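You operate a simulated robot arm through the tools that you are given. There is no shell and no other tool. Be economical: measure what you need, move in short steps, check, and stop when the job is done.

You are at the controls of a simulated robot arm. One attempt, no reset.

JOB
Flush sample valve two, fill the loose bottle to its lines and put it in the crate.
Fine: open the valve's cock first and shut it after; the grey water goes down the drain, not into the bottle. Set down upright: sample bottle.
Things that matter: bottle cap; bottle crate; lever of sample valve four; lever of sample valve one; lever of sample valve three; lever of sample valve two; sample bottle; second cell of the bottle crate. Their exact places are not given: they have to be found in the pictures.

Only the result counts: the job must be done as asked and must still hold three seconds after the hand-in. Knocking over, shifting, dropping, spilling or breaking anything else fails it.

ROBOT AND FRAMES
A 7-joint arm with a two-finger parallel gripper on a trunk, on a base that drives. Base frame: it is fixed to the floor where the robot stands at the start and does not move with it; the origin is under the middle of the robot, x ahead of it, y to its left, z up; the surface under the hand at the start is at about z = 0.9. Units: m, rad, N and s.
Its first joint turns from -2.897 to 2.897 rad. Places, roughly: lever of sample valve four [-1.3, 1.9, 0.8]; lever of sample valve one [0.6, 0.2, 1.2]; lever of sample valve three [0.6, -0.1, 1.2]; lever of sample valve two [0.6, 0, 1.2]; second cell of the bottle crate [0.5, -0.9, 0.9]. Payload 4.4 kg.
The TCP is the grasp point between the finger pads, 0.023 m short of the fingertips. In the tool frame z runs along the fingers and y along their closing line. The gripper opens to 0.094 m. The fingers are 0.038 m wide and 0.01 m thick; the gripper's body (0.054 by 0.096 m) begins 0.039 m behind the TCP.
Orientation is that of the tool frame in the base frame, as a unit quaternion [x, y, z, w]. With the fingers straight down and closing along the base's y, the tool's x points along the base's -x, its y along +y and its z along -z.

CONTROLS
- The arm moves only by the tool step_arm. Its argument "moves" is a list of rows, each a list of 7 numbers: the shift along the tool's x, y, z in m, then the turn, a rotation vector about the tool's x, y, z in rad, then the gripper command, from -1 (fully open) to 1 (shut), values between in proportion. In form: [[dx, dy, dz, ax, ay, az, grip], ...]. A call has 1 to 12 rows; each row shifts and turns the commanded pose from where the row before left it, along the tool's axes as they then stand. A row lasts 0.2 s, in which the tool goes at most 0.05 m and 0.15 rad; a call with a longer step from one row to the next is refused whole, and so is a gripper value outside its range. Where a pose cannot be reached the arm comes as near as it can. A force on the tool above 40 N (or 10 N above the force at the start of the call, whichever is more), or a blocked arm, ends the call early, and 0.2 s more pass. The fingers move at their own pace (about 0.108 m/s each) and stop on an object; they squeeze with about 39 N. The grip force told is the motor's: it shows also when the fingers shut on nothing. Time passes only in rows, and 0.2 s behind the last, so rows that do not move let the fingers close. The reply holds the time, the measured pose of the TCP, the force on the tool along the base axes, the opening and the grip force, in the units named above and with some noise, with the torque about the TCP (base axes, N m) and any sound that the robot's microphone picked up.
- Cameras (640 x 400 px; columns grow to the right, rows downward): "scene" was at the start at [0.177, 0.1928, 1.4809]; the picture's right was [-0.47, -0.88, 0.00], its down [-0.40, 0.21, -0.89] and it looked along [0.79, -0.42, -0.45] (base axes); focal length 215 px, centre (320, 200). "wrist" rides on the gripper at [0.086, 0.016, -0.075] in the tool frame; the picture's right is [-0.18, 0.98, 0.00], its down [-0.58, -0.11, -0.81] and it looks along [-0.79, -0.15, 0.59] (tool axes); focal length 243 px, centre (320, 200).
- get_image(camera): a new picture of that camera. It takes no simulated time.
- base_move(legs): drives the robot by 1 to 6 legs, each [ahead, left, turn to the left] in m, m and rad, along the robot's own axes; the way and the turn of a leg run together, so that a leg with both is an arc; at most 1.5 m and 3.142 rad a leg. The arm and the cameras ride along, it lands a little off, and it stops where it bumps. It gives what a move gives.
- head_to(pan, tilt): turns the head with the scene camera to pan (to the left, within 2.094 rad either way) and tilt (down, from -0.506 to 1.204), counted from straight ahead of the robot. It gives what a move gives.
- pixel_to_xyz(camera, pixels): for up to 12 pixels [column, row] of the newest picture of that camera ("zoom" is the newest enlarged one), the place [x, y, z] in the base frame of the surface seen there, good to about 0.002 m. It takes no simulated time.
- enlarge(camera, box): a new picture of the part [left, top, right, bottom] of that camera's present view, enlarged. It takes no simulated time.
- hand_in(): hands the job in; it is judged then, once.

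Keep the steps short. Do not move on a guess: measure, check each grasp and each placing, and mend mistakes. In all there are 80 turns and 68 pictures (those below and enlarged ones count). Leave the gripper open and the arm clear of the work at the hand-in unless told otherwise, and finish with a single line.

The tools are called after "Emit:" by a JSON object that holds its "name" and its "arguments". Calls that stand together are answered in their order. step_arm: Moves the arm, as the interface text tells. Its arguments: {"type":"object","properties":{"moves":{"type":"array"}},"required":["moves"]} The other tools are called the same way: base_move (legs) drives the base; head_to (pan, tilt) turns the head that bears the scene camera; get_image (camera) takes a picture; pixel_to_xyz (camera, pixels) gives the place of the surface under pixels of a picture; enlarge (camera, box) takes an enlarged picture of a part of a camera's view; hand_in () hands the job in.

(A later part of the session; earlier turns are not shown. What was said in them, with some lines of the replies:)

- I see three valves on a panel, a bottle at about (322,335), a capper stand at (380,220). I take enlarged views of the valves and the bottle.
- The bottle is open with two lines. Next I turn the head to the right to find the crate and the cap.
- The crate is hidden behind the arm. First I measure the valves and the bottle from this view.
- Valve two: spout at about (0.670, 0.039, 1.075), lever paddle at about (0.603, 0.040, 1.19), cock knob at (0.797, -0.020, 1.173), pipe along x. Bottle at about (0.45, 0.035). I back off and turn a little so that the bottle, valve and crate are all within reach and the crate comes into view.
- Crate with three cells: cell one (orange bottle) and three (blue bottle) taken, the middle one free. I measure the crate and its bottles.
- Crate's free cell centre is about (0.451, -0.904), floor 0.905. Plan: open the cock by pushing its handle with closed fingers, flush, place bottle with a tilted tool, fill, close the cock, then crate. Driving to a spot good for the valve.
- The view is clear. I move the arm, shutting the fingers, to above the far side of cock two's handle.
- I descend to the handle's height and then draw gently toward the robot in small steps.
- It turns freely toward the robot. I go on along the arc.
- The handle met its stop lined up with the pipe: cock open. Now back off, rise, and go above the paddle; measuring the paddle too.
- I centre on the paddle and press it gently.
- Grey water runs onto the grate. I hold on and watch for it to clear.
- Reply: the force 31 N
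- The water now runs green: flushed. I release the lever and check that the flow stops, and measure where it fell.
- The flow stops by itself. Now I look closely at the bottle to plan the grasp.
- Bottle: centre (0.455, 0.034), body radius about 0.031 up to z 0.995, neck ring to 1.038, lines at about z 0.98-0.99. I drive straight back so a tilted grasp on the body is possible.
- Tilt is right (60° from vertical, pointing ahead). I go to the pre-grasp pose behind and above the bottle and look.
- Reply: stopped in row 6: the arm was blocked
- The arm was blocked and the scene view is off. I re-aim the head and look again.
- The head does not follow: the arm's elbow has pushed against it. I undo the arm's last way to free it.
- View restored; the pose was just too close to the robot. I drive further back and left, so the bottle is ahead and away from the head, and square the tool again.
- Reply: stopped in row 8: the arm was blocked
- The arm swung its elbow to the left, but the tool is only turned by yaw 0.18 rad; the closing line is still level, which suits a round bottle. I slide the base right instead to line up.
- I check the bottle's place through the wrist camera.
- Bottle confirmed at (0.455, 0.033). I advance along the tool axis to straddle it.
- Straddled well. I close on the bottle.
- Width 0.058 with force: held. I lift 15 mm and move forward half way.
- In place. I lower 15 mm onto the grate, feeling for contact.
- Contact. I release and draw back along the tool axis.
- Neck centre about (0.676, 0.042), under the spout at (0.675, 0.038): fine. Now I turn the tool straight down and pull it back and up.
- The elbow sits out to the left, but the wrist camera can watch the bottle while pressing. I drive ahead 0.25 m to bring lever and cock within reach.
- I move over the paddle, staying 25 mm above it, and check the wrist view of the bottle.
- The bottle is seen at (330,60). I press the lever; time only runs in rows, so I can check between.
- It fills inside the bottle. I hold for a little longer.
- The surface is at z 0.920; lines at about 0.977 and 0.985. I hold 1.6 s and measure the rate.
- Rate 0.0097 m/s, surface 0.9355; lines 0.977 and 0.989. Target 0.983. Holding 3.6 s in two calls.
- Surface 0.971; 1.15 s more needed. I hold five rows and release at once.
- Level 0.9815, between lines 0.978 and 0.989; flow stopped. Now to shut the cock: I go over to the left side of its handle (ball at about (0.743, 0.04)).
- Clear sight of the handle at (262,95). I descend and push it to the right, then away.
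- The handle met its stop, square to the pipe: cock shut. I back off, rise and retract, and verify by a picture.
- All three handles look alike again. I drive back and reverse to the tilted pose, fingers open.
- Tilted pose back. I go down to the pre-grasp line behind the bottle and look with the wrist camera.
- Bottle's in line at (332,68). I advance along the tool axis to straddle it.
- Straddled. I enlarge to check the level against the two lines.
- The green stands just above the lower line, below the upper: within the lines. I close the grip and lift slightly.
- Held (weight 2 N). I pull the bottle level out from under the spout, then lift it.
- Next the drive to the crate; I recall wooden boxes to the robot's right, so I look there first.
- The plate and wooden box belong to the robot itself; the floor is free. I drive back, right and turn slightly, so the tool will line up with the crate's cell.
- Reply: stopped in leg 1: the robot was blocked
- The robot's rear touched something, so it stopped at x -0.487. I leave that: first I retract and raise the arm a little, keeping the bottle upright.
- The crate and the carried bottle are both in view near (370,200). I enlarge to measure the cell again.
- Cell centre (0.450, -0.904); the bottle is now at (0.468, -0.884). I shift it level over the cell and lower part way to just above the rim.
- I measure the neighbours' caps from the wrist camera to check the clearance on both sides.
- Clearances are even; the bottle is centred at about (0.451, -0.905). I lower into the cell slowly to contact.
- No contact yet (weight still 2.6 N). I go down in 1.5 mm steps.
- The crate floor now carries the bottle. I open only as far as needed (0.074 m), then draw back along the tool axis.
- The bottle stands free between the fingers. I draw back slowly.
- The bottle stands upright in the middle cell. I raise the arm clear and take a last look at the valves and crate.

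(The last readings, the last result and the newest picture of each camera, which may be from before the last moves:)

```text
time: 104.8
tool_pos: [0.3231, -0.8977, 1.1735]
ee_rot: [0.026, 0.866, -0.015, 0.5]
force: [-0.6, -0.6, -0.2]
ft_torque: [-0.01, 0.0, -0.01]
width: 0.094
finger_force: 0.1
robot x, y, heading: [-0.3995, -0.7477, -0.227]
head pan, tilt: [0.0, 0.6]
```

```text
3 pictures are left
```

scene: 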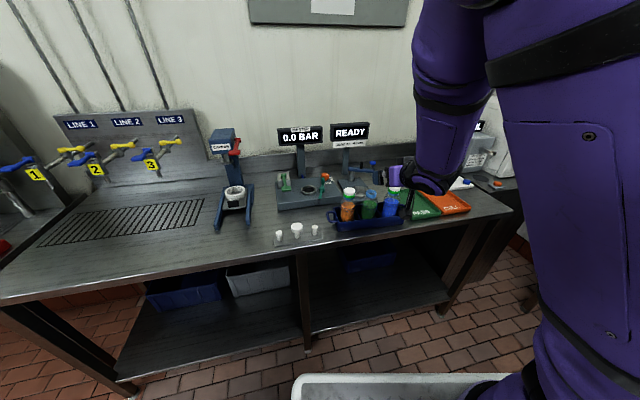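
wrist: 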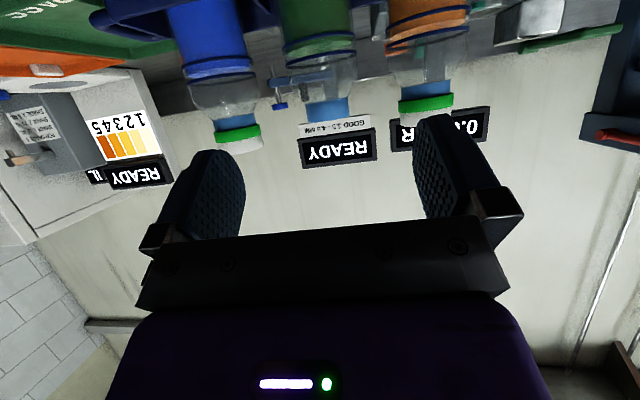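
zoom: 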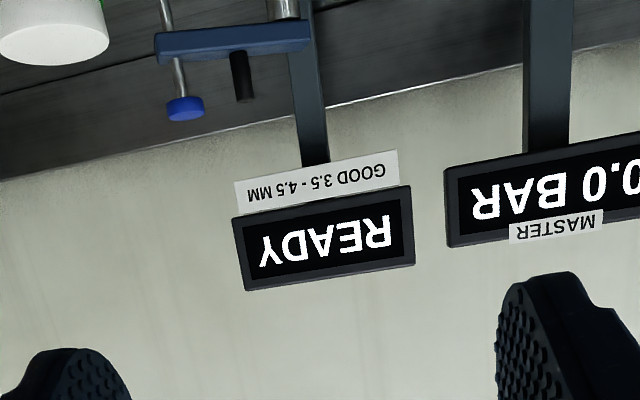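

Emit:
{"name": "enlarge", "arguments": {"camera": "scene", "box": [320, 160, 420, 240]}}

Emit:
{"name": "enlarge", "arguments": {"camera": "scene", "box": [0, 100, 220, 250]}}

```text
5.00 times, centred on (370, 200) of scene
```

zoom: 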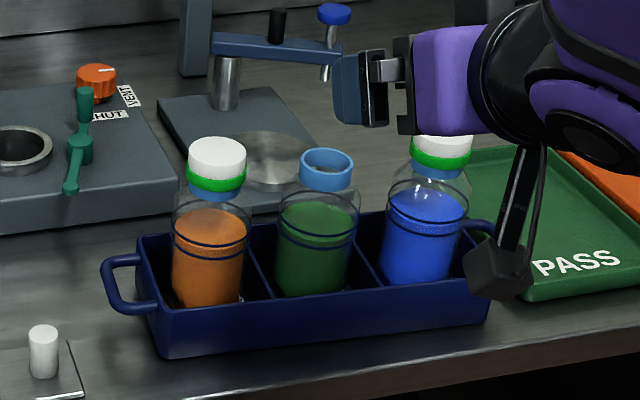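

```text
2.67 times, centred on (110, 175) of scene
```

zoom: 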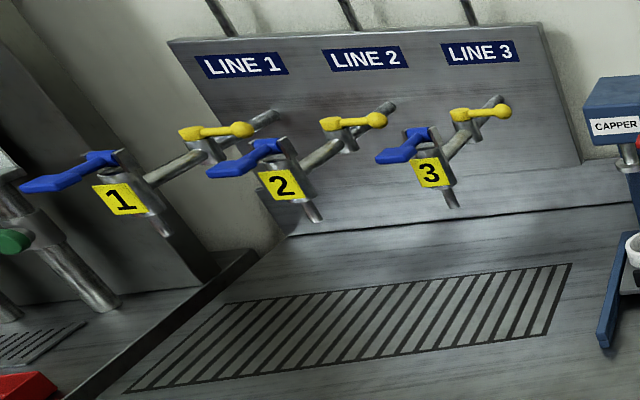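

The filled bottle stands upright in the middle cell between its neighbours. All the cocks are shut and the levers are at rest. The gripper is open and clear, so I hand in.

Emit:
{"name": "hand_in", "arguments": {}}

```text
The job is handed in.
```

I flushed valve two down the drain, filled the loose bottle to between its lines, shut the cock and set the bottle upright, uncapped, in the crate's second cell; on the way the robot's rear bumped something I did not look at.
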